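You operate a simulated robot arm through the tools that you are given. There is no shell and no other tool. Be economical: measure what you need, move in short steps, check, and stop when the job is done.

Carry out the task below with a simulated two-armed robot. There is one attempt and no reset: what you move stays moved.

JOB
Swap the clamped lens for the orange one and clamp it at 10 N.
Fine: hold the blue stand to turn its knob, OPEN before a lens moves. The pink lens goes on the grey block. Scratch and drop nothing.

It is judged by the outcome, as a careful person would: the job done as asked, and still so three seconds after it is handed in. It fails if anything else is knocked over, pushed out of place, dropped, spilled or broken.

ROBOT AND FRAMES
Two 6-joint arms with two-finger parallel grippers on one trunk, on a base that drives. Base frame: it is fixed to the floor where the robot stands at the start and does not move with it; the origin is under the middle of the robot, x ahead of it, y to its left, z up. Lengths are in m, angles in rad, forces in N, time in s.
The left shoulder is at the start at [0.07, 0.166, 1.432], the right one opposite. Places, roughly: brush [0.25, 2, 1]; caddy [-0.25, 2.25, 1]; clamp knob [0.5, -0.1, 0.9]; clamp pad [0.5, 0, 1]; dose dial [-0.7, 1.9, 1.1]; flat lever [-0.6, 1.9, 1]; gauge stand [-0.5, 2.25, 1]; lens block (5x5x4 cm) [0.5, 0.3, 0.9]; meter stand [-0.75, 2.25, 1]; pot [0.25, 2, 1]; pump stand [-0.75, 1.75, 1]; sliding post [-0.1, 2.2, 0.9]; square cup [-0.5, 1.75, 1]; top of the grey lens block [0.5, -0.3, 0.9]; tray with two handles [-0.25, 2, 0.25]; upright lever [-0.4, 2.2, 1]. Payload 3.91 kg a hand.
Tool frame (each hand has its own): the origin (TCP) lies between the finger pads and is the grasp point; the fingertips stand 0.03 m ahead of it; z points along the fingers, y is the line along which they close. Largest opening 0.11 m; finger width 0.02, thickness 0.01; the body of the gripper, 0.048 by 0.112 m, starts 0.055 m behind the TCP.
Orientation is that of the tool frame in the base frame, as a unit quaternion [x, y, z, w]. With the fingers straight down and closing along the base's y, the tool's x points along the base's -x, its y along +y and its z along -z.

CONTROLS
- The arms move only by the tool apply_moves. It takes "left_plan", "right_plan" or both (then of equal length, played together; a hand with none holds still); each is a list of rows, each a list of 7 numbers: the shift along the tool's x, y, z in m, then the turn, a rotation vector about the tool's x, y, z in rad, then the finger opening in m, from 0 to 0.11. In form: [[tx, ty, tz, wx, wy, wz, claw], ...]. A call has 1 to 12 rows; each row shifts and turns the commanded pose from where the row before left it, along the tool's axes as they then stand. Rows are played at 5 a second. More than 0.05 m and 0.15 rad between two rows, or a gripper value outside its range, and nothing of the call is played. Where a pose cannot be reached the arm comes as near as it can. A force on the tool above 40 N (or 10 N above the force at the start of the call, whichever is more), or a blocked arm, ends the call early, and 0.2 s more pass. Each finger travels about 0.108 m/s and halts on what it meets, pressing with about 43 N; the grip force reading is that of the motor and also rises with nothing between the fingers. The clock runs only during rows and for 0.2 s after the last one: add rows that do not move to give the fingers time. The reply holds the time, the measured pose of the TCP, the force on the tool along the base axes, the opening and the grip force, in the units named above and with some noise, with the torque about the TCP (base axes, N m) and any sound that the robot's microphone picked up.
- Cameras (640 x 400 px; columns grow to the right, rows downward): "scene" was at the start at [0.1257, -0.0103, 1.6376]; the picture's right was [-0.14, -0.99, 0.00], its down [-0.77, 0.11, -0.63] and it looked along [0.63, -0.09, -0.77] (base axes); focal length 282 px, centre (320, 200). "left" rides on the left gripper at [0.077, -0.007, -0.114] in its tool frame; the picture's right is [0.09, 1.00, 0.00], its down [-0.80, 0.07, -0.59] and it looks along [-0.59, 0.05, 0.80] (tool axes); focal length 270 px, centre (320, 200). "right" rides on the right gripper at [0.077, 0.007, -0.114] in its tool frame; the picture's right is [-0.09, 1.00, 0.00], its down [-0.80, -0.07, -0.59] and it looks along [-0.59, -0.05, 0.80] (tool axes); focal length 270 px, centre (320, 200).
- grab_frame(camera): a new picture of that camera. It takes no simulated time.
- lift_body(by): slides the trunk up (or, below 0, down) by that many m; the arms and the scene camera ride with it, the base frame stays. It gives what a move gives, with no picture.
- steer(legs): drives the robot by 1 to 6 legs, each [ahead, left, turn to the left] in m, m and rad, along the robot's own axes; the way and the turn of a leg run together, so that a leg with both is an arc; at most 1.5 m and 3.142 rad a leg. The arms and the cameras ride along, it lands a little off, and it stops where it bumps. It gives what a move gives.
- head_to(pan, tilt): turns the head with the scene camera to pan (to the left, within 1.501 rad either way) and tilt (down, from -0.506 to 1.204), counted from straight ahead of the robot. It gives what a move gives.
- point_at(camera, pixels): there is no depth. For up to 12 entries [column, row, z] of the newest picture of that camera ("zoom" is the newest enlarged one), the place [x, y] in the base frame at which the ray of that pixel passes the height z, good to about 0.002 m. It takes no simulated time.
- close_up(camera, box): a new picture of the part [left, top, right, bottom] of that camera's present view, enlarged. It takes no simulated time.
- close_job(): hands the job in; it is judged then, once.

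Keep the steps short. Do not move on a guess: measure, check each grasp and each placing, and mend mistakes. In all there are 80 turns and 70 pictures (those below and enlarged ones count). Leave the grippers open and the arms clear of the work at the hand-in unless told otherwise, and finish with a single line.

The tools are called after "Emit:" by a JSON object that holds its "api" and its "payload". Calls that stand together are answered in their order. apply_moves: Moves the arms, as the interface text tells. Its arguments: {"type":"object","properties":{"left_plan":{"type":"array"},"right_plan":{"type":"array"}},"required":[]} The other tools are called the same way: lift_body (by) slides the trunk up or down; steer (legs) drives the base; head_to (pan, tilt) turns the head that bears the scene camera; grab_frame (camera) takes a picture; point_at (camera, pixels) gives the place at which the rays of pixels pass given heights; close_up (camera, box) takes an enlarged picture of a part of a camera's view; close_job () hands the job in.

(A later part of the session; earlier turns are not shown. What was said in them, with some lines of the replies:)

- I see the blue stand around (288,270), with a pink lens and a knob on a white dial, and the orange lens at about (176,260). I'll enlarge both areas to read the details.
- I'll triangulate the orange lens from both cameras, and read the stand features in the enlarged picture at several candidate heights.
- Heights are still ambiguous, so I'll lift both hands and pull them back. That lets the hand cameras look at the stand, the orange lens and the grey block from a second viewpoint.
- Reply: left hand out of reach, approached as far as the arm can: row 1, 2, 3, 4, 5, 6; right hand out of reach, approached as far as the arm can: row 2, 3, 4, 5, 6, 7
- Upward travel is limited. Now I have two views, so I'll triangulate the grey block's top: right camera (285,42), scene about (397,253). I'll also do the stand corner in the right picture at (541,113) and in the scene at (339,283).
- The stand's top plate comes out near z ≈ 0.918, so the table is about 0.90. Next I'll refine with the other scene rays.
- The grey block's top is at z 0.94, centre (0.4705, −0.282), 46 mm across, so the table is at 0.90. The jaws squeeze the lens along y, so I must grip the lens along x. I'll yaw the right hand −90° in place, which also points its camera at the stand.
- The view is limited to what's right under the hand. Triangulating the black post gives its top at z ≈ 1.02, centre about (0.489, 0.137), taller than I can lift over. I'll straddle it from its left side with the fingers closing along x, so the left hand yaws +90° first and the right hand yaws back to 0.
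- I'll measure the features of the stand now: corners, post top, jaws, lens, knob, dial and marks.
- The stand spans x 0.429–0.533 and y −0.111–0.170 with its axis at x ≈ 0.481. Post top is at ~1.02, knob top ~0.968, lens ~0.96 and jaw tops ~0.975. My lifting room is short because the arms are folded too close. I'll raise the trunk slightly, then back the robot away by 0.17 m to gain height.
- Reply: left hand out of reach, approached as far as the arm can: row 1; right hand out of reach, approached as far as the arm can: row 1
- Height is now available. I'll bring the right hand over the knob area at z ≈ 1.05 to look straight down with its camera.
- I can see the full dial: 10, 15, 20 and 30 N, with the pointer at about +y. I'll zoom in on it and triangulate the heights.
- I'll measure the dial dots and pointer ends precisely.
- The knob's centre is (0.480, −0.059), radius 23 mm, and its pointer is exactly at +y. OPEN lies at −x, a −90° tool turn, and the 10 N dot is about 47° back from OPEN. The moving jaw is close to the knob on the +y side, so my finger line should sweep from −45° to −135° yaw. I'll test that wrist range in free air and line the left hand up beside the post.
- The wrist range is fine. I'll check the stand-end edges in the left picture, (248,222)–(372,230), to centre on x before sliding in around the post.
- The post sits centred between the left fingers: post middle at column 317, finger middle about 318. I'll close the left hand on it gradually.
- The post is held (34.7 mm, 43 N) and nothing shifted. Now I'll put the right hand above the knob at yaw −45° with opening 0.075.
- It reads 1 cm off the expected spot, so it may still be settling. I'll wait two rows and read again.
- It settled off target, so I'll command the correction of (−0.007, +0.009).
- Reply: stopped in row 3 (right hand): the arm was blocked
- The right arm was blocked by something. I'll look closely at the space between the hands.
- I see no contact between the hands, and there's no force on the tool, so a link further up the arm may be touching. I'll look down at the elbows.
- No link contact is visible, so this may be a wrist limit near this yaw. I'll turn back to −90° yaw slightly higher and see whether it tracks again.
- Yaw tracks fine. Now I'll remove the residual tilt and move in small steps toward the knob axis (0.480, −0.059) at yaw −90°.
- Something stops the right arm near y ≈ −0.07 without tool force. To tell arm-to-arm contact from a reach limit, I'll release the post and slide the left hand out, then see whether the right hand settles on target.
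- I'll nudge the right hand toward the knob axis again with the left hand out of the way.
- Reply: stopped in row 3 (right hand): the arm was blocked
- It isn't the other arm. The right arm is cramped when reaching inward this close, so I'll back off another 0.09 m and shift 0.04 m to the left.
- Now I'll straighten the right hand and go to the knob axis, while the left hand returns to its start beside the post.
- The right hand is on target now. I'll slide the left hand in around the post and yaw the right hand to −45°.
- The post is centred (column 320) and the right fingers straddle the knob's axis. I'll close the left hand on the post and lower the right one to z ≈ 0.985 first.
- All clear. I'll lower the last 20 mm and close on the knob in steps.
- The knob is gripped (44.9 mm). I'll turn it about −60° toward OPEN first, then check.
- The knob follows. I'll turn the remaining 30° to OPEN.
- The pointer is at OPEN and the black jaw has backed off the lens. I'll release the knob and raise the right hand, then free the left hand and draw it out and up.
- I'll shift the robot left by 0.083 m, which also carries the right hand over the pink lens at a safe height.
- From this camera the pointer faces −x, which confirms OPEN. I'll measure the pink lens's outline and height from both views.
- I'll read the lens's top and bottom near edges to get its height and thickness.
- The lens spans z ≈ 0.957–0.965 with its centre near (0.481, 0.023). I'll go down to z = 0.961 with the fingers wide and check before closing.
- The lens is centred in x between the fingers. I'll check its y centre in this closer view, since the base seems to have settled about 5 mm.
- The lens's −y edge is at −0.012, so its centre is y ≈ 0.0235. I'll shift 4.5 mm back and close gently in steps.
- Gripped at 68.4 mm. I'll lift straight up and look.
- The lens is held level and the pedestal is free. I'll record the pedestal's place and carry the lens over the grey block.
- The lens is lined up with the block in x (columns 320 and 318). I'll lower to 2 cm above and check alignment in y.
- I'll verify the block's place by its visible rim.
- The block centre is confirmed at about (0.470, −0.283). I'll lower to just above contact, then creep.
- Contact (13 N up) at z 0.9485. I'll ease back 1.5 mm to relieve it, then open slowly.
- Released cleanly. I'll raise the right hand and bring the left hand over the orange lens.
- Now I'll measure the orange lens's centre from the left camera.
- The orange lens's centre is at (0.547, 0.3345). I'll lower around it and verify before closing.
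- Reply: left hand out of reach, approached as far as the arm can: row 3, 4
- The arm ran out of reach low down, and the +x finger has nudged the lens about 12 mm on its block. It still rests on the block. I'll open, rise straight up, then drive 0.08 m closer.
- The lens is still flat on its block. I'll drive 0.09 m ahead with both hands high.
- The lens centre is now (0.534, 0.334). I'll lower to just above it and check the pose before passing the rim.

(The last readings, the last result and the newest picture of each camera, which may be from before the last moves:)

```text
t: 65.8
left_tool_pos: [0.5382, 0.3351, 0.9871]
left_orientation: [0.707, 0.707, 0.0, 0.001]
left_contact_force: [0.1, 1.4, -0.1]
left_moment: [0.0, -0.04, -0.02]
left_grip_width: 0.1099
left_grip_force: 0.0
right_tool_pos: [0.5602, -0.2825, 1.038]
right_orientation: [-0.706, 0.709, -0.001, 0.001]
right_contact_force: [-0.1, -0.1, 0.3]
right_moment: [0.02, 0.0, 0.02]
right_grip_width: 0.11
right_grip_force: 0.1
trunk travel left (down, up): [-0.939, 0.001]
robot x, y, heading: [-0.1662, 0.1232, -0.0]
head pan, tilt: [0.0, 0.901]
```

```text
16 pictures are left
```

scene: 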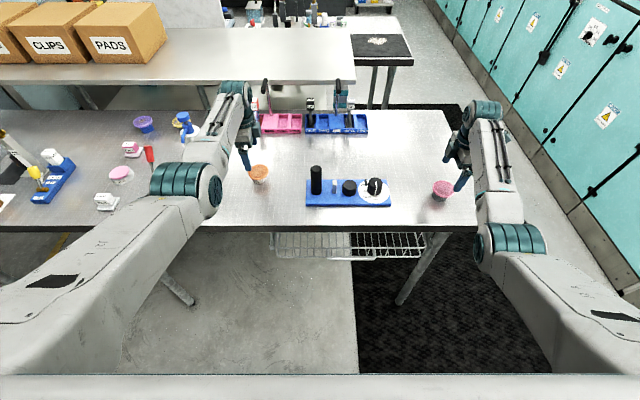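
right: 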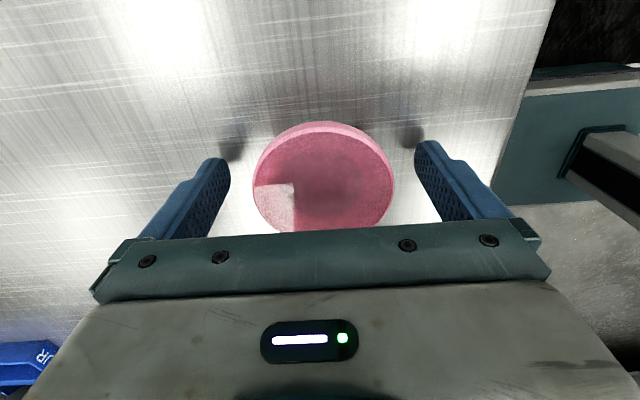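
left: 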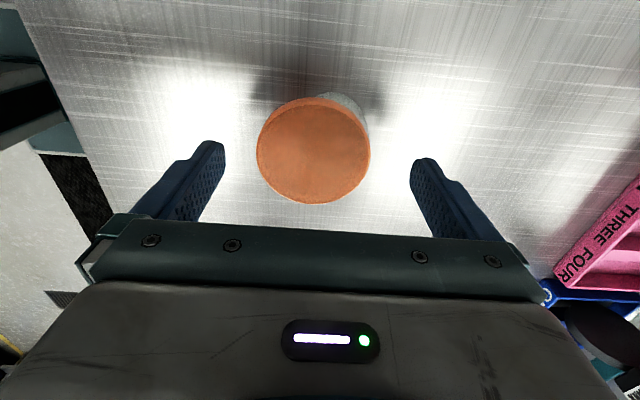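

The hand sits 3.5 mm too far in +x (lens at column 313, fingers 318). I'll correct that, then lower to z = 0.947 and check the reading.

Emit:
{"api": "apply_moves", "payload": {"left_plan": [[0, -0.0035, 0, 0, 0, 0, 0.11], [0, 0, 0.02, 0, 0, 0, 0.11], [0, 0, 0.02, 0, 0, 0, 0.11], [0, 0, 0, 0, 0, 0, 0.11], [0, 0, 0, 0, 0, 0, 0.11]]}}

Emit:
{"api": "grab_frame", "payload": {"camera": "left"}}

```text
t: 67.0
left_tool_pos: [0.5337, 0.3341, 0.9467]
left_orientation: [0.708, 0.706, 0.0, 0.001]
left_contact_force: [-0.5, 0.3, 0.0]
left_moment: [0.03, 0.02, 0.0]
left_grip_width: 0.11
left_grip_force: 0.0
right_tool_pos: [0.5606, -0.2827, 1.0388]
right_orientation: [-0.705, 0.709, -0.001, 0.001]
right_contact_force: [0.3, -0.2, -0.5]
right_moment: [0.0, 0.01, 0.01]
right_grip_width: 0.1101
right_grip_force: 0.1
trunk travel left (down, up): [-0.939, 0.001]
robot x, y, heading: [-0.166, 0.1211, 0.005]
head pan, tilt: [0.0, 0.901]
```

```text
15 pictures are left
```

left: 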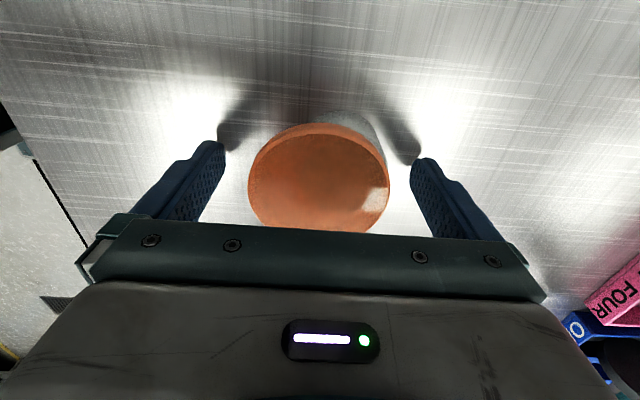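

The lens is centred at column 319 and the depth matches the pink grasp. I'll close gently and lift.

Emit:
{"api": "apply_moves", "payload": {"left_plan": [[0, 0, 0, 0, 0, 0, 0.09], [0, 0, 0, 0, 0, 0, 0.08], [0, 0, 0, 0, 0, 0, 0.076], [0, 0, 0, 0, 0, 0, 0.073], [0, 0, 0, 0, 0, 0, 0.07], [0, 0, 0, 0, 0, 0, 0.066], [0, 0, 0, 0, 0, 0, 0.06], [0, 0, 0, 0, 0, 0, 0.06], [0, 0, -0.01, 0, 0, 0, 0.06], [0, 0, -0.03, 0, 0, 0, 0.06], [0, 0, -0.04, 0, 0, 0, 0.06], [0, 0, -0.02, 0, 0, 0, 0.06]]}}

Emit:
{"api": "grab_frame", "payload": {"camera": "left"}}

```text
t: 69.6
left_tool_pos: [0.5328, 0.3322, 1.0472]
left_orientation: [0.708, 0.706, 0.0, 0.001]
left_contact_force: [-0.1, 0.0, -0.9]
left_moment: [0.0, -0.01, -0.03]
left_grip_width: 0.068
left_grip_force: 43.0
right_tool_pos: [0.5611, -0.282, 1.0373]
right_orientation: [-0.705, 0.709, -0.001, 0.0]
right_contact_force: [-0.2, 0.0, -0.5]
right_moment: [0.03, 0.01, 0.0]
right_grip_width: 0.1101
right_grip_force: 0.1
trunk travel left (down, up): [-0.939, 0.001]
robot x, y, heading: [-0.1668, 0.1251, -0.002]
head pan, tilt: [0.0, 0.901]
```

```text
14 pictures are left
```

left: 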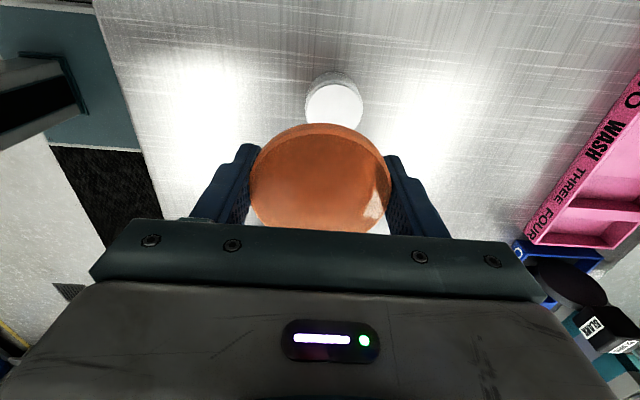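

The orange lens is held and its block stands undisturbed. I'll raise further, then drive back and right, passing in front of the post so the left arm can reach the pad.

Emit:
{"api": "apply_moves", "payload": {"left_plan": [[0, 0, -0.02, 0, 0, 0, 0.06], [0, 0, -0.015, 0, 0, 0, 0.06], [0, 0, 0, 0, 0, 0, 0.06]]}}

Emit:
{"api": "steer", "payload": {"legs": [[-0.13, 0, 0], [0, -0.235, 0], [0.05, 0, 0]]}}

Emit:
{"api": "apply_moves", "payload": {"left_plan": [[0, 0, 0, 0, 0, 0, 0.06], [0, 0, 0, 0, 0, 0, 0.06], [0, 0, 0, 0, 0, 0, 0.06]]}}

Emit:
{"api": "grab_frame", "payload": {"camera": "scene"}}

```text
t: 70.4
left_tool_pos: [0.5331, 0.333, 1.0828]
left_orientation: [0.707, 0.707, 0.0, 0.001]
left_contact_force: [0.8, 0.7, -0.3]
left_moment: [0.02, -0.04, 0.01]
left_grip_width: 0.0681
left_grip_force: 43.2
right_tool_pos: [0.5602, -0.2816, 1.0386]
right_orientation: [-0.705, 0.709, -0.001, 0.0]
right_contact_force: [0.3, 0.1, 0.8]
right_moment: [0.0, 0.01, -0.03]
right_grip_width: 0.1097
right_grip_force: 0.0
trunk travel left (down, up): [-0.939, 0.001]
robot x, y, heading: [-0.169, 0.12, 0.001]
head pan, tilt: [0.0, 0.901]
```

```text
t: 73.5
left_tool_pos: [0.4432, 0.1039, 1.0884]
left_orientation: [0.707, 0.707, 0.003, 0.005]
left_contact_force: [-0.8, -0.5, 0.1]
left_moment: [0.0, -0.05, 0.04]
left_grip_width: 0.068
left_grip_force: 42.6
right_tool_pos: [0.4714, -0.5133, 1.0448]
right_orientation: [-0.705, 0.709, -0.004, 0.003]
right_contact_force: [-0.4, 0.9, 0.1]
right_moment: [-0.02, -0.08, -0.02]
right_grip_width: 0.1103
right_grip_force: 0.0
trunk travel left (down, up): [-0.939, 0.001]
robot x, y, heading: [-0.2505, -0.1106, 0.001]
head pan, tilt: [0.0, 0.901]
```

```text
t: 74.3
left_tool_pos: [0.451, 0.1017, 1.0817]
left_orientation: [0.707, 0.707, 0.0, 0.001]
left_contact_force: [0.4, -0.4, -0.8]
left_moment: [-0.03, 0.01, 0.01]
left_grip_width: 0.0681
left_grip_force: 42.9
right_tool_pos: [0.4786, -0.5135, 1.0384]
right_orientation: [-0.706, 0.708, 0.0, 0.0]
right_contact_force: [0.0, -0.4, -1.5]
right_moment: [0.0, 0.0, 0.03]
right_grip_width: 0.1102
right_grip_force: 0.0
trunk travel left (down, up): [-0.939, 0.001]
robot x, y, heading: [-0.2494, -0.1134, -0.002]
head pan, tilt: [0.0, 0.901]
```

```text
13 pictures are left
```

scene: 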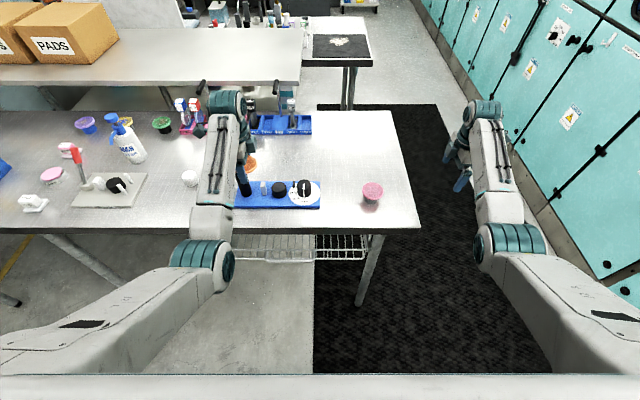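

The robot is in place. I'll move the lens over the pad, high first, and look.

Emit:
{"api": "apply_moves", "payload": {"left_plan": [[-0.02, 0.008, 0, 0, 0, 0, 0.06], [-0.02, 0.008, 0, 0, 0, 0, 0.06], [-0.02, 0.0085, 0, 0, 0, 0, 0.06], [-0.018, 0.006, 0, 0, 0, 0, 0.06], [0, 0, 0.03, 0, 0, 0, 0.06], [0, 0, 0.025, 0, 0, 0, 0.06], [0, 0, 0, 0, 0, 0, 0.06], [0, 0, 0, 0, 0, 0, 0.06]]}}

Emit:
{"api": "close_up", "payload": {"camera": "scene", "box": [200, 130, 340, 220]}}

```text
t: 76.1
left_tool_pos: [0.4826, 0.0235, 1.0269]
left_orientation: [0.707, 0.707, 0.0, 0.001]
left_contact_force: [0.4, 0.1, -0.5]
left_moment: [-0.01, 0.03, -0.01]
left_grip_width: 0.0679
left_grip_force: 43.1
right_tool_pos: [0.4797, -0.5147, 1.0385]
right_orientation: [-0.706, 0.708, -0.001, 0.001]
right_contact_force: [0.1, 0.2, 0.0]
right_moment: [0.01, 0.01, -0.01]
right_grip_width: 0.1101
right_grip_force: 0.1
trunk travel left (down, up): [-0.939, 0.001]
robot x, y, heading: [-0.251, -0.1136, 0.003]
head pan, tilt: [0.0, 0.901]
```

```text
4.44 times, centred on (270, 175) of scene
```

zoom: 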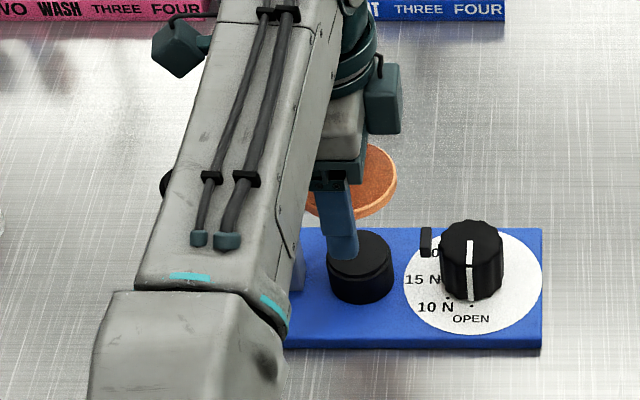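

Emit:
{"api": "point_at", "payload": {"camera": "zoom", "pixels": [[541, 340, 0.918], [541, 229, 0.918], [361, 256, 0.955], [470, 235, 0.968], [470, 246, 0.968], [425, 232, 0.975]]}}

Emit:
{"api": "apply_moves", "payload": {"left_plan": [[-0.002, -0.001, 0.025, 0, 0, 0, 0.06], [0, 0, 0.02, 0, 0, 0, 0.06], [0, 0, 0.009, 0, 0, 0, 0.06], [0, 0, 0, 0, 0, 0, 0.06], [0, 0, 0, 0, 0, 0, 0.06]]}}

Emit:
{"api": "grab_frame", "payload": {"camera": "left"}}

Emit:
{"api": "close_up", "payload": {"camera": "scene", "box": [240, 150, 330, 210]}}

```text
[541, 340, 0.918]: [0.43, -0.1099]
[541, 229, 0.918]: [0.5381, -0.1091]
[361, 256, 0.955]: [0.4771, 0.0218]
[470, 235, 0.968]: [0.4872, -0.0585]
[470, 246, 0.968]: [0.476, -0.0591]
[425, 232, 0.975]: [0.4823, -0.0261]
```

```text
t: 77.3
left_tool_pos: [0.4814, 0.0218, 0.9738]
left_orientation: [0.707, 0.707, 0.0, 0.001]
left_contact_force: [0.0, -0.8, -0.4]
left_moment: [0.02, 0.04, 0.03]
left_grip_width: 0.0681
left_grip_force: 42.7
right_tool_pos: [0.479, -0.5144, 1.0382]
right_orientation: [-0.705, 0.709, -0.001, 0.0]
right_contact_force: [0.9, 0.3, 0.4]
right_moment: [0.01, -0.01, -0.01]
right_grip_width: 0.11
right_grip_force: 0.1
trunk travel left (down, up): [-0.939, 0.001]
robot x, y, heading: [-0.2515, -0.1138, 0.002]
head pan, tilt: [0.0, 0.901]
```

```text
11 pictures are left
```

left: 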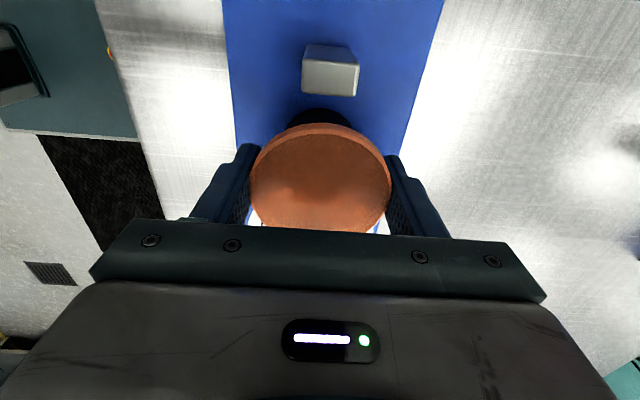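

```text
6.67 times, centred on (285, 180) of scene
```

zoom: 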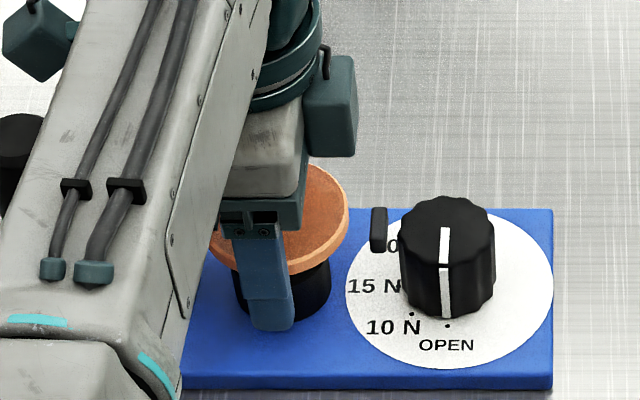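

The lens clears both jaws. I'll nudge to y = 0.0235, where the pink one sat, and lower until contact.

Emit:
{"api": "apply_moves", "payload": {"left_plan": [[0.0015, 0, 0.008, 0, 0, 0, 0.06], [0, 0, 0.004, 0, 0, 0, 0.06], [0, 0, 0.0015, 0, 0, 0, 0.06], [0, 0, 0.0015, 0, 0, 0, 0.06], [0, 0, 0, 0, 0, 0, 0.06]]}}

```text
t: 78.5
left_tool_pos: [0.4808, 0.0236, 0.9582]
left_orientation: [0.707, 0.707, 0.001, 0.001]
left_contact_force: [-1.1, -0.4, 0.1]
left_moment: [-0.05, -0.02, 0.01]
left_grip_width: 0.0681
left_grip_force: 43.1
right_tool_pos: [0.4801, -0.5145, 1.0387]
right_orientation: [-0.706, 0.708, -0.002, 0.001]
right_contact_force: [-0.5, 0.8, -0.4]
right_moment: [-0.03, 0.02, 0.01]
right_grip_width: 0.1099
right_grip_force: 0.1
trunk travel left (down, up): [-0.939, 0.001]
robot x, y, heading: [-0.2489, -0.1114, -0.003]
head pan, tilt: [0.0, 0.901]
```

No contact yet at 0.9582, so I'll creep in 1 mm steps.

Emit:
{"api": "apply_moves", "payload": {"left_plan": [[0, 0, 0.001, 0, 0, 0, 0.06], [0, 0, 0.001, 0, 0, 0, 0.06], [0, 0, 0, 0, 0, 0, 0.06]]}}

```text
t: 79.3
left_tool_pos: [0.4815, 0.0232, 0.9578]
left_orientation: [0.707, 0.707, 0.001, 0.002]
left_contact_force: [1.9, 2.6, 8.0]
left_moment: [0.01, 0.08, -0.02]
left_grip_width: 0.0682
left_grip_force: 42.3
right_tool_pos: [0.4782, -0.5144, 1.0385]
right_orientation: [-0.706, 0.708, -0.002, 0.001]
right_contact_force: [-0.1, 0.2, -1.6]
right_moment: [0.02, 0.02, 0.02]
right_grip_width: 0.1101
right_grip_force: 0.2
trunk travel left (down, up): [-0.939, 0.001]
robot x, y, heading: [-0.2455, -0.1102, 0.002]
head pan, tilt: [0.0, 0.901]
```

Seated (8 N up). I'll ease off 1 mm, open, rise, and draw the left hand back.

Emit:
{"api": "apply_moves", "payload": {"left_plan": [[0, 0, -0.001, 0, 0, 0, 0.06], [0, 0, 0, 0, 0, 0, 0.066], [0, 0, 0, 0, 0, 0, 0.07], [0, 0, 0, 0, 0, 0, 0.076], [0, 0, 0, 0, 0, 0, 0.09], [0, 0, 0, 0, 0, 0, 0.11], [0, 0, 0, 0, 0, 0, 0.11], [0, 0, -0.04, 0, 0, 0, 0.11], [0, 0, -0.045, 0, 0, 0, 0.11], [0, 0, -0.035, 0, 0, 0, 0.11], [0, -0.04, 0, 0, 0, 0, 0.11], [0, -0.04, 0, 0, 0, 0, 0.11]]}}

Emit:
{"api": "steer", "payload": {"legs": [[0, 0.152, 0]]}}

Emit:
{"api": "apply_moves", "payload": {"left_plan": [[0, 0, 0, 0, 0, 0, 0.11], [0, 0, 0, 0, 0, 0, 0.11], [0, 0, 0, 0, 0, 0, 0.11]]}}

Emit:
{"api": "close_up", "payload": {"camera": "scene", "box": [240, 120, 450, 250]}}

```text
t: 81.9
left_tool_pos: [0.4004, 0.0229, 1.0768]
left_orientation: [0.707, 0.707, 0.002, 0.001]
left_contact_force: [-0.7, 0.5, 0.3]
left_moment: [-0.03, -0.02, -0.04]
left_grip_width: 0.11
left_grip_force: 0.1
right_tool_pos: [0.4782, -0.5155, 1.0393]
right_orientation: [-0.705, 0.709, -0.002, 0.001]
right_contact_force: [1.1, -0.4, 0.3]
right_moment: [-0.05, -0.06, 0.01]
right_grip_width: 0.1096
right_grip_force: 0.0
trunk travel left (down, up): [-0.939, 0.001]
robot x, y, heading: [-0.2482, -0.1142, -0.0]
head pan, tilt: [0.0, 0.901]
```

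```text
t: 83.3
left_tool_pos: [0.4026, 0.1684, 1.0748]
left_orientation: [0.708, 0.706, 0.001, 0.001]
left_contact_force: [-0.3, 0.3, 0.0]
left_moment: [0.01, 0.0, -0.01]
left_grip_width: 0.1102
left_grip_force: 0.0
right_tool_pos: [0.4783, -0.3679, 1.039]
right_orientation: [-0.705, 0.709, -0.001, 0.001]
right_contact_force: [0.3, -0.2, 0.1]
right_moment: [0.05, 0.01, -0.02]
right_grip_width: 0.11
right_grip_force: 0.1
trunk travel left (down, up): [-0.939, 0.001]
robot x, y, heading: [-0.2479, 0.038, -0.0]
head pan, tilt: [0.0, 0.901]
```

```text
t: 84.1
left_tool_pos: [0.404, 0.1728, 1.0742]
left_orientation: [0.708, 0.706, 0.002, 0.002]
left_contact_force: [0.0, 0.1, 0.0]
left_moment: [-0.03, -0.01, 0.0]
left_grip_width: 0.1101
left_grip_force: 0.1
right_tool_pos: [0.4781, -0.3643, 1.0388]
right_orientation: [-0.706, 0.709, 0.0, 0.0]
right_contact_force: [-0.1, 0.7, 0.2]
right_moment: [0.0, 0.02, -0.03]
right_grip_width: 0.11
right_grip_force: 0.0
trunk travel left (down, up): [-0.939, 0.001]
robot x, y, heading: [-0.2476, 0.0394, -0.002]
head pan, tilt: [0.0, 0.901]
```

```text
3.05 times, centred on (345, 185) of scene
```

zoom: 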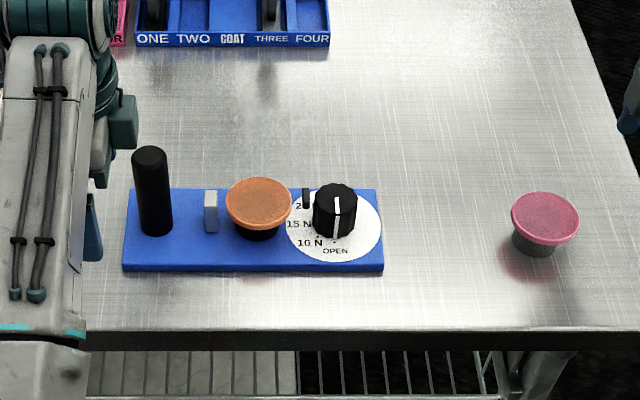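

Orange sits squarely on the pad and pink on the grey block. Now I'll return to the hold-and-turn stance: left hand beside the post, right hand over the knob.

Emit:
{"api": "apply_moves", "payload": {"left_plan": [[0.035, 0, 0, 0, 0, 0, 0.11], [0.03, 0, 0, 0, 0, 0, 0.11], [0, 0, 0.03, 0, 0, 0, 0.11], [0, 0, 0.03, 0, 0, 0, 0.11], [0, 0, 0.025, 0, 0, 0, 0.11], [0, 0.04, 0, 0, 0, 0, 0.11], [0, 0.038, 0, 0, 0, 0, 0.11], [0, 0, 0, 0, 0, 0, 0.11], [0, 0, 0, 0, 0, 0, 0.11], [0, 0, 0, 0, 0, 0, 0.11]], "right_plan": [[-0.02, 0, -0.011, 0, 0, 0, 0.11], [-0.04, 0, 0, 0, 0, 0, 0.11], [-0.04, 0, 0, 0, 0, 0, 0.11], [-0.04, 0, 0, 0, 0, 0, 0.11], [-0.04, 0, 0, 0, 0, 0, 0.11], [-0.04, 0, 0, 0, 0, 0, 0.11], [-0.04, -0.002, 0, 0, 0, 0, 0.11], [-0.03, 0, 0, 0, 0, 0, 0.1], [-0.015, 0, 0, 0, 0, 0, 0.09], [0, 0, 0, 0, 0, 0, 0.075]]}}

Emit:
{"api": "apply_moves", "payload": {"left_plan": [[0, 0, 0, 0, 0, 0, 0.11], [0, 0, 0, 0, 0, 0, 0.11]], "right_plan": [[0, 0, 0, 0, 0, -0.131, 0.075], [0, 0, 0, 0, 0, -0.131, 0.075]]}}

```text
t: 86.3
left_tool_pos: [0.4882, 0.235, 0.9823]
left_orientation: [0.708, 0.707, 0.001, 0.001]
left_contact_force: [-0.3, 0.2, -0.4]
left_moment: [0.0, 0.06, -0.02]
left_grip_width: 0.1099
left_grip_force: 0.1
left hand out of reach, approached as far as the arm can: row 1, 2
right_tool_pos: [0.4842, -0.0605, 1.0488]
right_orientation: [-0.705, 0.709, 0.0, 0.001]
right_contact_force: [-0.1, 0.0, -0.4]
right_moment: [0.06, 0.03, -0.01]
right_grip_width: 0.0749
right_grip_force: 0.0
trunk travel left (down, up): [-0.939, 0.001]
robot x, y, heading: [-0.2478, 0.0389, -0.002]
head pan, tilt: [0.0, 0.901]
```

```text
t: 86.9
left_tool_pos: [0.4863, 0.2365, 0.9828]
left_orientation: [0.708, 0.706, 0.0, 0.002]
left_contact_force: [0.3, 0.3, 0.2]
left_moment: [0.0, -0.01, -0.02]
left_grip_width: 0.11
left_grip_force: 0.0
right_tool_pos: [0.4825, -0.0607, 1.0483]
right_orientation: [0.792, -0.611, 0.001, -0.001]
right_contact_force: [0.4, 0.2, 0.4]
right_moment: [0.01, 0.01, -0.02]
right_grip_width: 0.0751
right_grip_force: 0.0
trunk travel left (down, up): [-0.939, 0.001]
robot x, y, heading: [-0.248, 0.037, 0.001]
head pan, tilt: [0.0, 0.901]
```

Now I'll slide the left hand in around the post, with small x and z corrections, and finish the right hand's yaw to −135°.

Emit:
{"api": "apply_moves", "payload": {"left_plan": [[0, -0.0045, -0.006, 0, 0, 0, 0.11], [-0.025, 0, 0, 0, 0, 0, 0.11], [-0.025, 0, 0, 0, 0, 0, 0.11], [-0.025, 0, 0, 0, 0, 0, 0.11], [-0.026, 0, 0, 0, 0, 0, 0.11], [0, 0, 0, 0, 0, 0, 0.11], [0, 0, 0, 0, 0, 0, 0.11]], "right_plan": [[-0.0021, 0.0015, 0, 0, 0, 0, 0.075], [0, 0, 0, 0, 0, -0.132, 0.075], [0, 0, 0, 0, 0, -0.132, 0.075], [0, 0, 0, 0, 0, -0.132, 0.075], [0, 0, 0, 0, 0, -0.132, 0.075], [0, 0, 0, 0, 0, 0, 0.075], [0, 0, 0, 0, 0, 0, 0.075]]}}

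Emit:
{"api": "grab_frame", "payload": {"camera": "left"}}

```text
t: 88.5
left_tool_pos: [0.4826, 0.1356, 0.9907]
left_orientation: [0.708, 0.706, 0.001, 0.001]
left_contact_force: [-0.4, 0.9, -0.6]
left_moment: [0.01, -0.02, -0.03]
left_grip_width: 0.1102
left_grip_force: 0.0
right_tool_pos: [0.4809, -0.0578, 1.0503]
right_orientation: [0.924, -0.382, 0.001, 0.001]
right_contact_force: [-0.9, -0.1, 0.6]
right_moment: [-0.01, 0.02, -0.01]
right_grip_width: 0.075
right_grip_force: 0.1
trunk travel left (down, up): [-0.939, 0.001]
robot x, y, heading: [-0.2502, 0.0394, -0.001]
head pan, tilt: [0.0, 0.901]
```

```text
8 pictures are left
```

left: 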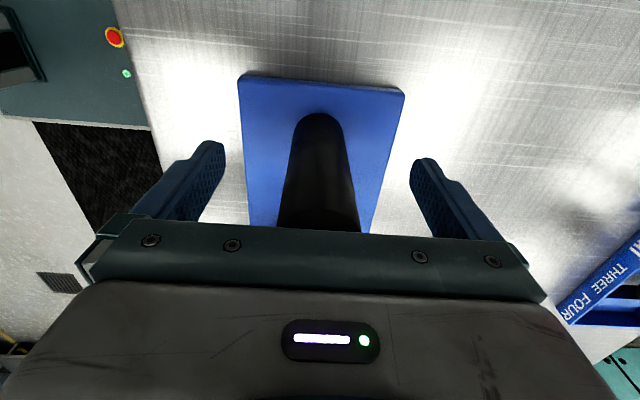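

The post is centred. I'll close the left hand on it and lower the right hand to the knob.

Emit:
{"api": "apply_moves", "payload": {"left_plan": [[0, 0, 0, 0, 0, 0, 0.09], [0, 0, 0, 0, 0, 0, 0.07], [0, 0, 0, 0, 0, 0, 0.055], [0, 0, 0, 0, 0, 0, 0.045], [0, 0, 0, 0, 0, 0, 0.038], [0, 0, 0, 0, 0, 0, 0.03], [0, 0, 0, 0, 0, 0, 0.02], [0, 0, 0, 0, 0, 0, 0.01], [0, 0, 0, 0, 0, 0, 0.01], [0, 0, 0, 0, 0, 0, 0.01]], "right_plan": [[0.0006, 0.0006, 0, 0, 0, 0, 0.075], [0, 0, 0, 0, 0, 0, 0.075], [0, 0, 0, 0, 0, 0, 0.075], [0, 0, 0, 0, 0, 0, 0.075], [0, 0, 0, 0, 0, 0, 0.075], [0, 0, 0.025, 0, 0, 0, 0.075], [0, 0, 0.025, 0, 0, 0, 0.075], [0, 0, 0.02, 0, 0, 0, 0.075], [0, 0, 0.015, 0, 0, 0, 0.075], [0, 0, 0, 0, 0, 0, 0.075]]}}

Emit:
{"api": "grab_frame", "payload": {"camera": "right"}}

```text
t: 90.7
left_tool_pos: [0.4817, 0.1356, 0.9901]
left_orientation: [0.708, 0.706, 0.001, 0.001]
left_contact_force: [-1.3, 0.3, 2.6]
left_moment: [-0.28, 0.31, -0.1]
left_grip_width: 0.0346
left_grip_force: 42.7
right_tool_pos: [0.4802, -0.0598, 0.9648]
right_orientation: [0.924, -0.383, 0.001, -0.001]
right_contact_force: [-0.4, -0.2, 0.0]
right_moment: [-0.01, -0.02, 0.04]
right_grip_width: 0.0751
right_grip_force: 0.1
trunk travel left (down, up): [-0.939, 0.001]
robot x, y, heading: [-0.2505, 0.0388, 0.004]
head pan, tilt: [0.0, 0.901]
```

```text
7 pictures are left
```

right: 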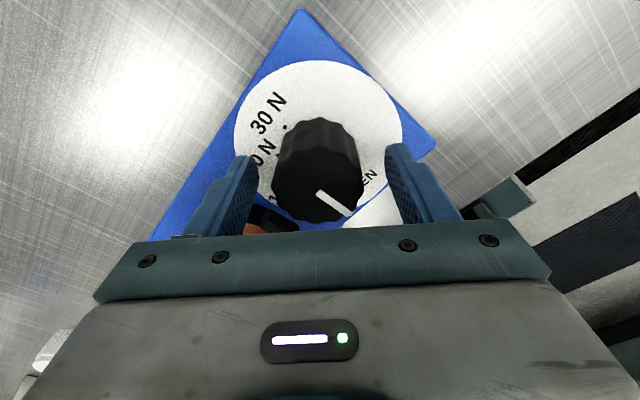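

Fingers straddle the knob cleanly. I'll check the 30 N dot's angle to confirm the scale spacing while closing on the knob.

Emit:
{"api": "point_at", "payload": {"camera": "right", "pixels": [[285, 127, 0.919]]}}

Emit:
{"api": "apply_moves", "payload": {"right_plan": [[0, 0, 0, 0, 0, 0, 0.06], [0, 0, 0, 0, 0, 0, 0.05], [0, 0, 0, 0, 0, 0, 0.044], [0, 0, 0, 0, 0, 0, 0.038], [0, 0, 0, 0, 0, 0, 0.03], [0, 0, 0, 0, 0, 0, 0.03]]}}

```text
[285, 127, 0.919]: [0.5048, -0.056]
```

```text
t: 92.1
left_tool_pos: [0.4814, 0.1349, 0.9898]
left_orientation: [0.708, 0.707, 0.0, 0.002]
left_contact_force: [-3.0, -2.2, 3.4]
left_moment: [-0.29, 0.73, -0.42]
left_grip_width: 0.0351
left_grip_force: 43.0
right_tool_pos: [0.4807, -0.06, 0.9646]
right_orientation: [0.924, -0.383, 0.001, 0.0]
right_contact_force: [2.3, 3.5, -0.4]
right_moment: [0.4, -0.4, -0.01]
right_grip_width: 0.0448
right_grip_force: 42.7
trunk travel left (down, up): [-0.939, 0.001]
robot x, y, heading: [-0.252, 0.0365, 0.001]
head pan, tilt: [0.0, 0.901]
```

The knob is gripped. My measurements put the 10 N dot at 46–47° from OPEN. I'll turn +46.5° and then check the pointer line, which runs down the knob's side, against the dot.

Emit:
{"api": "apply_moves", "payload": {"right_plan": [[0, 0, 0, 0, 0, 0.1353, 0.03], [0, 0, 0, 0, 0, 0.1353, 0.03], [0, 0, 0, 0, 0, 0.1353, 0.03], [0, 0, 0, 0, 0, 0.1353, 0.03], [0, 0, 0, 0, 0, 0.1353, 0.03], [0, 0, 0, 0, 0, 0.1353, 0.03], [0, 0, 0, 0, 0, 0, 0.03], [0, 0, 0, 0, 0, 0, 0.03]]}}

Emit:
{"api": "close_up", "payload": {"camera": "scene", "box": [305, 155, 385, 210]}}

```text
t: 93.9
left_tool_pos: [0.4821, 0.1348, 0.9895]
left_orientation: [0.708, 0.706, 0.001, 0.001]
left_contact_force: [-3.0, -7.3, 3.1]
left_moment: [-0.02, 1.11, -0.24]
left_grip_width: 0.0347
left_grip_force: 43.4
right_tool_pos: [0.481, -0.0607, 0.9648]
right_orientation: [-0.697, 0.717, -0.001, 0.001]
right_contact_force: [1.3, 7.9, 0.2]
right_moment: [-0.01, -0.74, -0.01]
right_grip_width: 0.0451
right_grip_force: 42.8
trunk travel left (down, up): [-0.939, 0.001]
robot x, y, heading: [-0.2491, 0.0409, -0.002]
head pan, tilt: [0.0, 0.901]
```

```text
7.27 times, centred on (345, 182) of scene
```

zoom: 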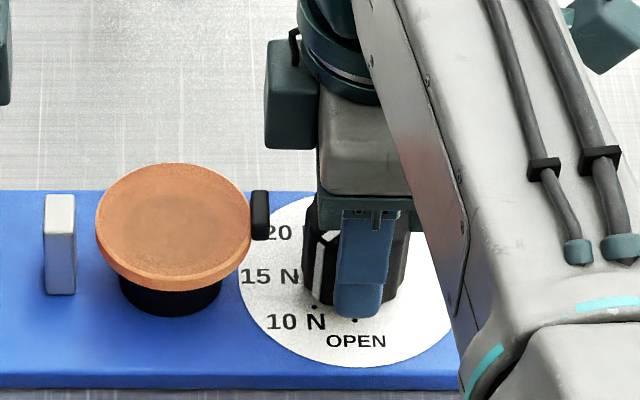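

The jaw has met the lens, and the line meets the 10 N dot near (315,303). I'll zoom tighter to judge the alignment.

Emit:
{"api": "close_up", "payload": {"camera": "scene", "box": [338, 180, 362, 202]}}

```text
16.00 times, centred on (350, 191) of scene
```

zoom: 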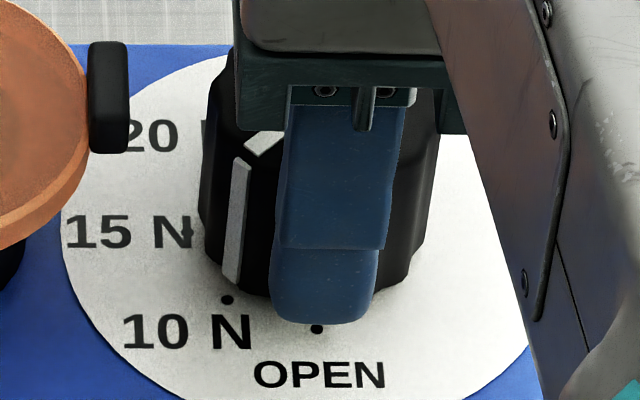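

The alignment looks within a couple of degrees. I'll release the knob, keeping the left hold, then rise and view it from above at another yaw to confirm.

Emit:
{"api": "apply_moves", "payload": {"right_plan": [[0, 0, 0, 0, 0, 0, 0.055], [0, 0, 0, 0, 0, 0, 0.075], [0, 0, 0, 0, 0, 0, 0.075], [0, 0, -0.025, 0, 0, 0, 0.075], [0, 0, -0.03, 0, 0, 0, 0.075], [0, 0, -0.03, 0, 0, 0, 0.075], [0, 0, 0, 0, 0, 0.15, 0.075], [0, 0, 0, 0, 0, 0.15, 0.075], [0, 0, 0, 0, 0, 0.15, 0.075], [0, 0, 0, 0, 0, 0.15, 0.075], [0, 0, 0, 0, 0, 0.15, 0.075], [0, 0, 0, 0, 0, 0, 0.075]]}}

Emit:
{"api": "close_up", "payload": {"camera": "right", "box": [250, 30, 410, 170]}}

```text
t: 96.5
left_tool_pos: [0.4828, 0.1342, 0.9903]
left_orientation: [0.707, 0.707, 0.0, 0.002]
left_contact_force: [1.6, 1.9, 3.7]
left_moment: [0.64, 0.34, -0.11]
left_grip_width: 0.0349
left_grip_force: 43.7
right_tool_pos: [0.4792, -0.0597, 1.0492]
right_orientation: [-0.386, 0.923, -0.001, 0.001]
right_contact_force: [-0.6, 0.4, -0.4]
right_moment: [0.02, 0.02, 0.01]
right_grip_width: 0.0749
right_grip_force: 0.0
trunk travel left (down, up): [-0.939, 0.001]
robot x, y, heading: [-0.2502, 0.0403, -0.003]
head pan, tilt: [0.0, 0.901]
```

```text
2.86 times, centred on (330, 100) of right
```

zoom: 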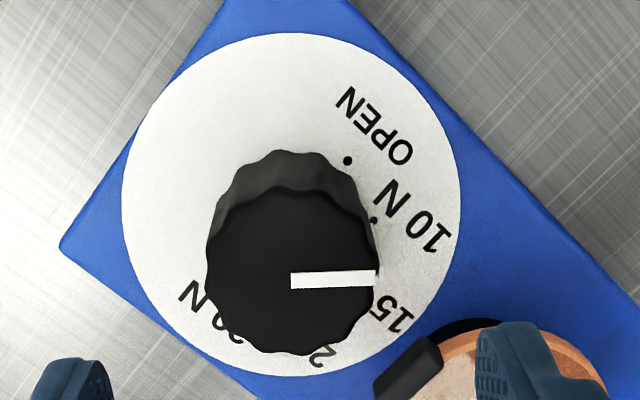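

I'll measure the pointer's direction and the dots' angles in this view.

Emit:
{"api": "point_at", "payload": {"camera": "zoom", "pixels": [[291, 281, 0.968], [377, 279, 0.968], [347, 160, 0.919], [373, 220, 0.919], [122, 200, 0.919], [460, 205, 0.919], [290, 33, 0.919], [290, 376, 0.919], [206, 272, 0.968], [292, 354, 0.968]]}}

```text
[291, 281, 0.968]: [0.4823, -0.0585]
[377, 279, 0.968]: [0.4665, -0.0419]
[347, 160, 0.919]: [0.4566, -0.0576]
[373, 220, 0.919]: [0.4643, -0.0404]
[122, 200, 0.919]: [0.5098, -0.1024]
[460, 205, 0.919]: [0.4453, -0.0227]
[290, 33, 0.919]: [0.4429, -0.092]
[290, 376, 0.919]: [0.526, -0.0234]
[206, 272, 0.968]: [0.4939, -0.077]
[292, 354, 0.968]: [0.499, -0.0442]
```

The pointer is at 46.4° and the 10 N dot at about 46.5°, so they're aligned. Now I'll release the post, slide the left hand out, and move the right hand clear.

Emit:
{"api": "apply_moves", "payload": {"left_plan": [[0, 0, 0, 0, 0, 0, 0.05], [0, 0, 0, 0, 0, 0, 0.08], [0, 0, 0, 0, 0, 0, 0.11], [0, 0, 0, 0, 0, 0, 0.11], [0.03, 0, 0, 0, 0, 0, 0.11], [0.04, 0, 0, 0, 0, 0, 0.11], [0.03, 0, 0, 0, 0, 0, 0.11], [0, 0, -0.03, 0, 0, 0, 0.11], [0, -0.04, -0.03, 0, 0, 0, 0.11], [0, -0.04, 0, 0, 0, 0, 0.11], [0, 0, 0, 0, 0, 0, 0.11]], "right_plan": [[0, 0, -0.01, 0, 0, 0, 0.075], [0, 0, 0, 0, 0, 0, 0.075], [0, 0, 0, 0, 0, 0, 0.08], [0, 0, 0, 0, 0, 0, 0.09], [0.02, -0.02, 0, 0, 0, 0, 0.1], [0.02, -0.02, 0, 0, 0, 0, 0.11], [0.03, -0.02, 0, 0, 0, 0, 0.11], [0.02, -0.02, 0, 0, 0, 0, 0.11], [0, 0, 0, 0, 0, 0, 0.11], [0, 0, 0, 0, 0, 0, 0.11], [0, 0, 0, 0, 0, 0, 0.11]]}}

Emit:
{"api": "steer", "payload": {"legs": [[-0.12, 0, 0]]}}

Emit:
{"api": "close_up", "payload": {"camera": "scene", "box": [200, 100, 460, 260]}}

```text
t: 98.9
left_tool_pos: [0.4043, 0.2345, 1.0482]
left_orientation: [0.708, 0.707, 0.001, 0.0]
left_contact_force: [-0.1, 0.3, 0.4]
left_moment: [0.05, 0.0, -0.04]
left_grip_width: 0.1102
left_grip_force: 0.1
right_tool_pos: [0.4756, -0.1803, 1.0593]
right_orientation: [-0.386, 0.922, 0.0, 0.0]
right_contact_force: [0.2, -0.5, -0.9]
right_moment: [0.01, 0.02, -0.02]
right_grip_width: 0.1101
right_grip_force: 0.1
trunk travel left (down, up): [-0.939, 0.001]
robot x, y, heading: [-0.2466, 0.0423, -0.003]
head pan, tilt: [0.0, 0.901]
```

```text
t: 100.2
left_tool_pos: [0.2843, 0.2347, 1.0473]
left_orientation: [0.707, 0.707, -0.001, 0.001]
left_contact_force: [-0.4, -0.2, 0.5]
left_moment: [0.0, 0.05, 0.01]
left_grip_width: 0.1101
left_grip_force: 0.1
right_tool_pos: [0.3573, -0.1791, 1.0575]
right_orientation: [-0.386, 0.922, 0.0, -0.001]
right_contact_force: [0.7, 0.2, 0.5]
right_moment: [-0.01, 0.05, 0.01]
right_grip_width: 0.11
right_grip_force: 0.1
trunk travel left (down, up): [-0.939, 0.001]
robot x, y, heading: [-0.3732, 0.0389, 0.001]
head pan, tilt: [0.0, 0.901]
```

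```text
2.46 times, centred on (330, 180) of scene
```

zoom: 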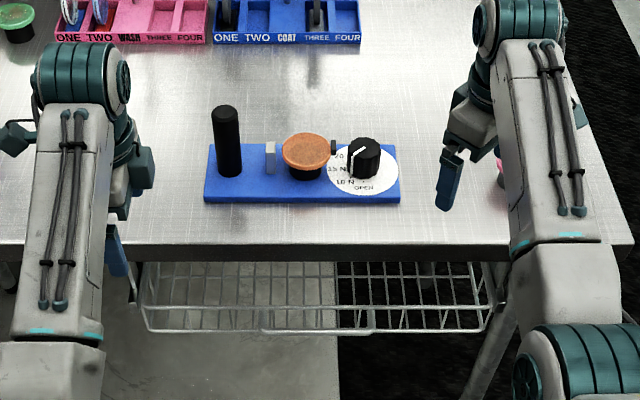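

All in place. One last enlarged look at the clamped lens and the pointer before handing in.

Emit:
{"api": "close_up", "payload": {"camera": "scene", "box": [280, 145, 370, 190]}}

```text
7.11 times, centred on (325, 168) of scene
```

zoom: 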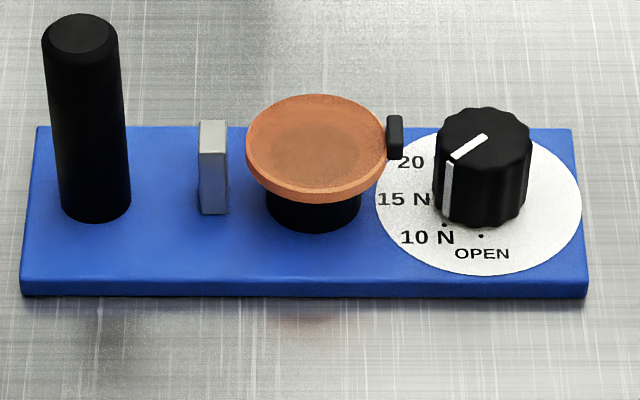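

I see a small gap at the grey jaw, so I'll measure the lens and jaw positions to compare with how the pink lens sat.

Emit:
{"api": "point_at", "payload": {"camera": "zoom", "pixels": [[246, 145, 0.962], [386, 145, 0.962], [316, 140, 0.964], [228, 140, 0.975], [201, 140, 0.975], [388, 135, 0.975], [403, 135, 0.975], [228, 180, 0.95], [36, 285, 0.918], [584, 285, 0.918]]}}

```text
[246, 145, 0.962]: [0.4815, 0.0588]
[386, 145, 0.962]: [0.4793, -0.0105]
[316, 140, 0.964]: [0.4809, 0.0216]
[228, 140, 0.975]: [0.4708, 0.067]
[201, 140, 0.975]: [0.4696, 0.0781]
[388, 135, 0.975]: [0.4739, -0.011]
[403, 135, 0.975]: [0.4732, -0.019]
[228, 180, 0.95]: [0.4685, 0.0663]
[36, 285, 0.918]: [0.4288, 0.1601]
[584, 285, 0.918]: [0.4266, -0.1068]
```

The orange lens sits from y = −0.0105 to 0.0588 with the black jaw touching it. The pink lens sat in the same spot within about 1 mm and had the same gap at the grey jaw. The pointer is on 10 N, both grippers are open and the arms are clear, so I'm handing in.

Emit:
{"api": "close_job", "payload": {}}

```text
The job is handed in.
```

The orange lens is clamped with the knob at 10 N and the pink lens is on the grey block, though a finger slid the orange lens about 12 mm on its block before I gripped it (scratches not checked) and about 8 mm of space shows at the grey jaw.
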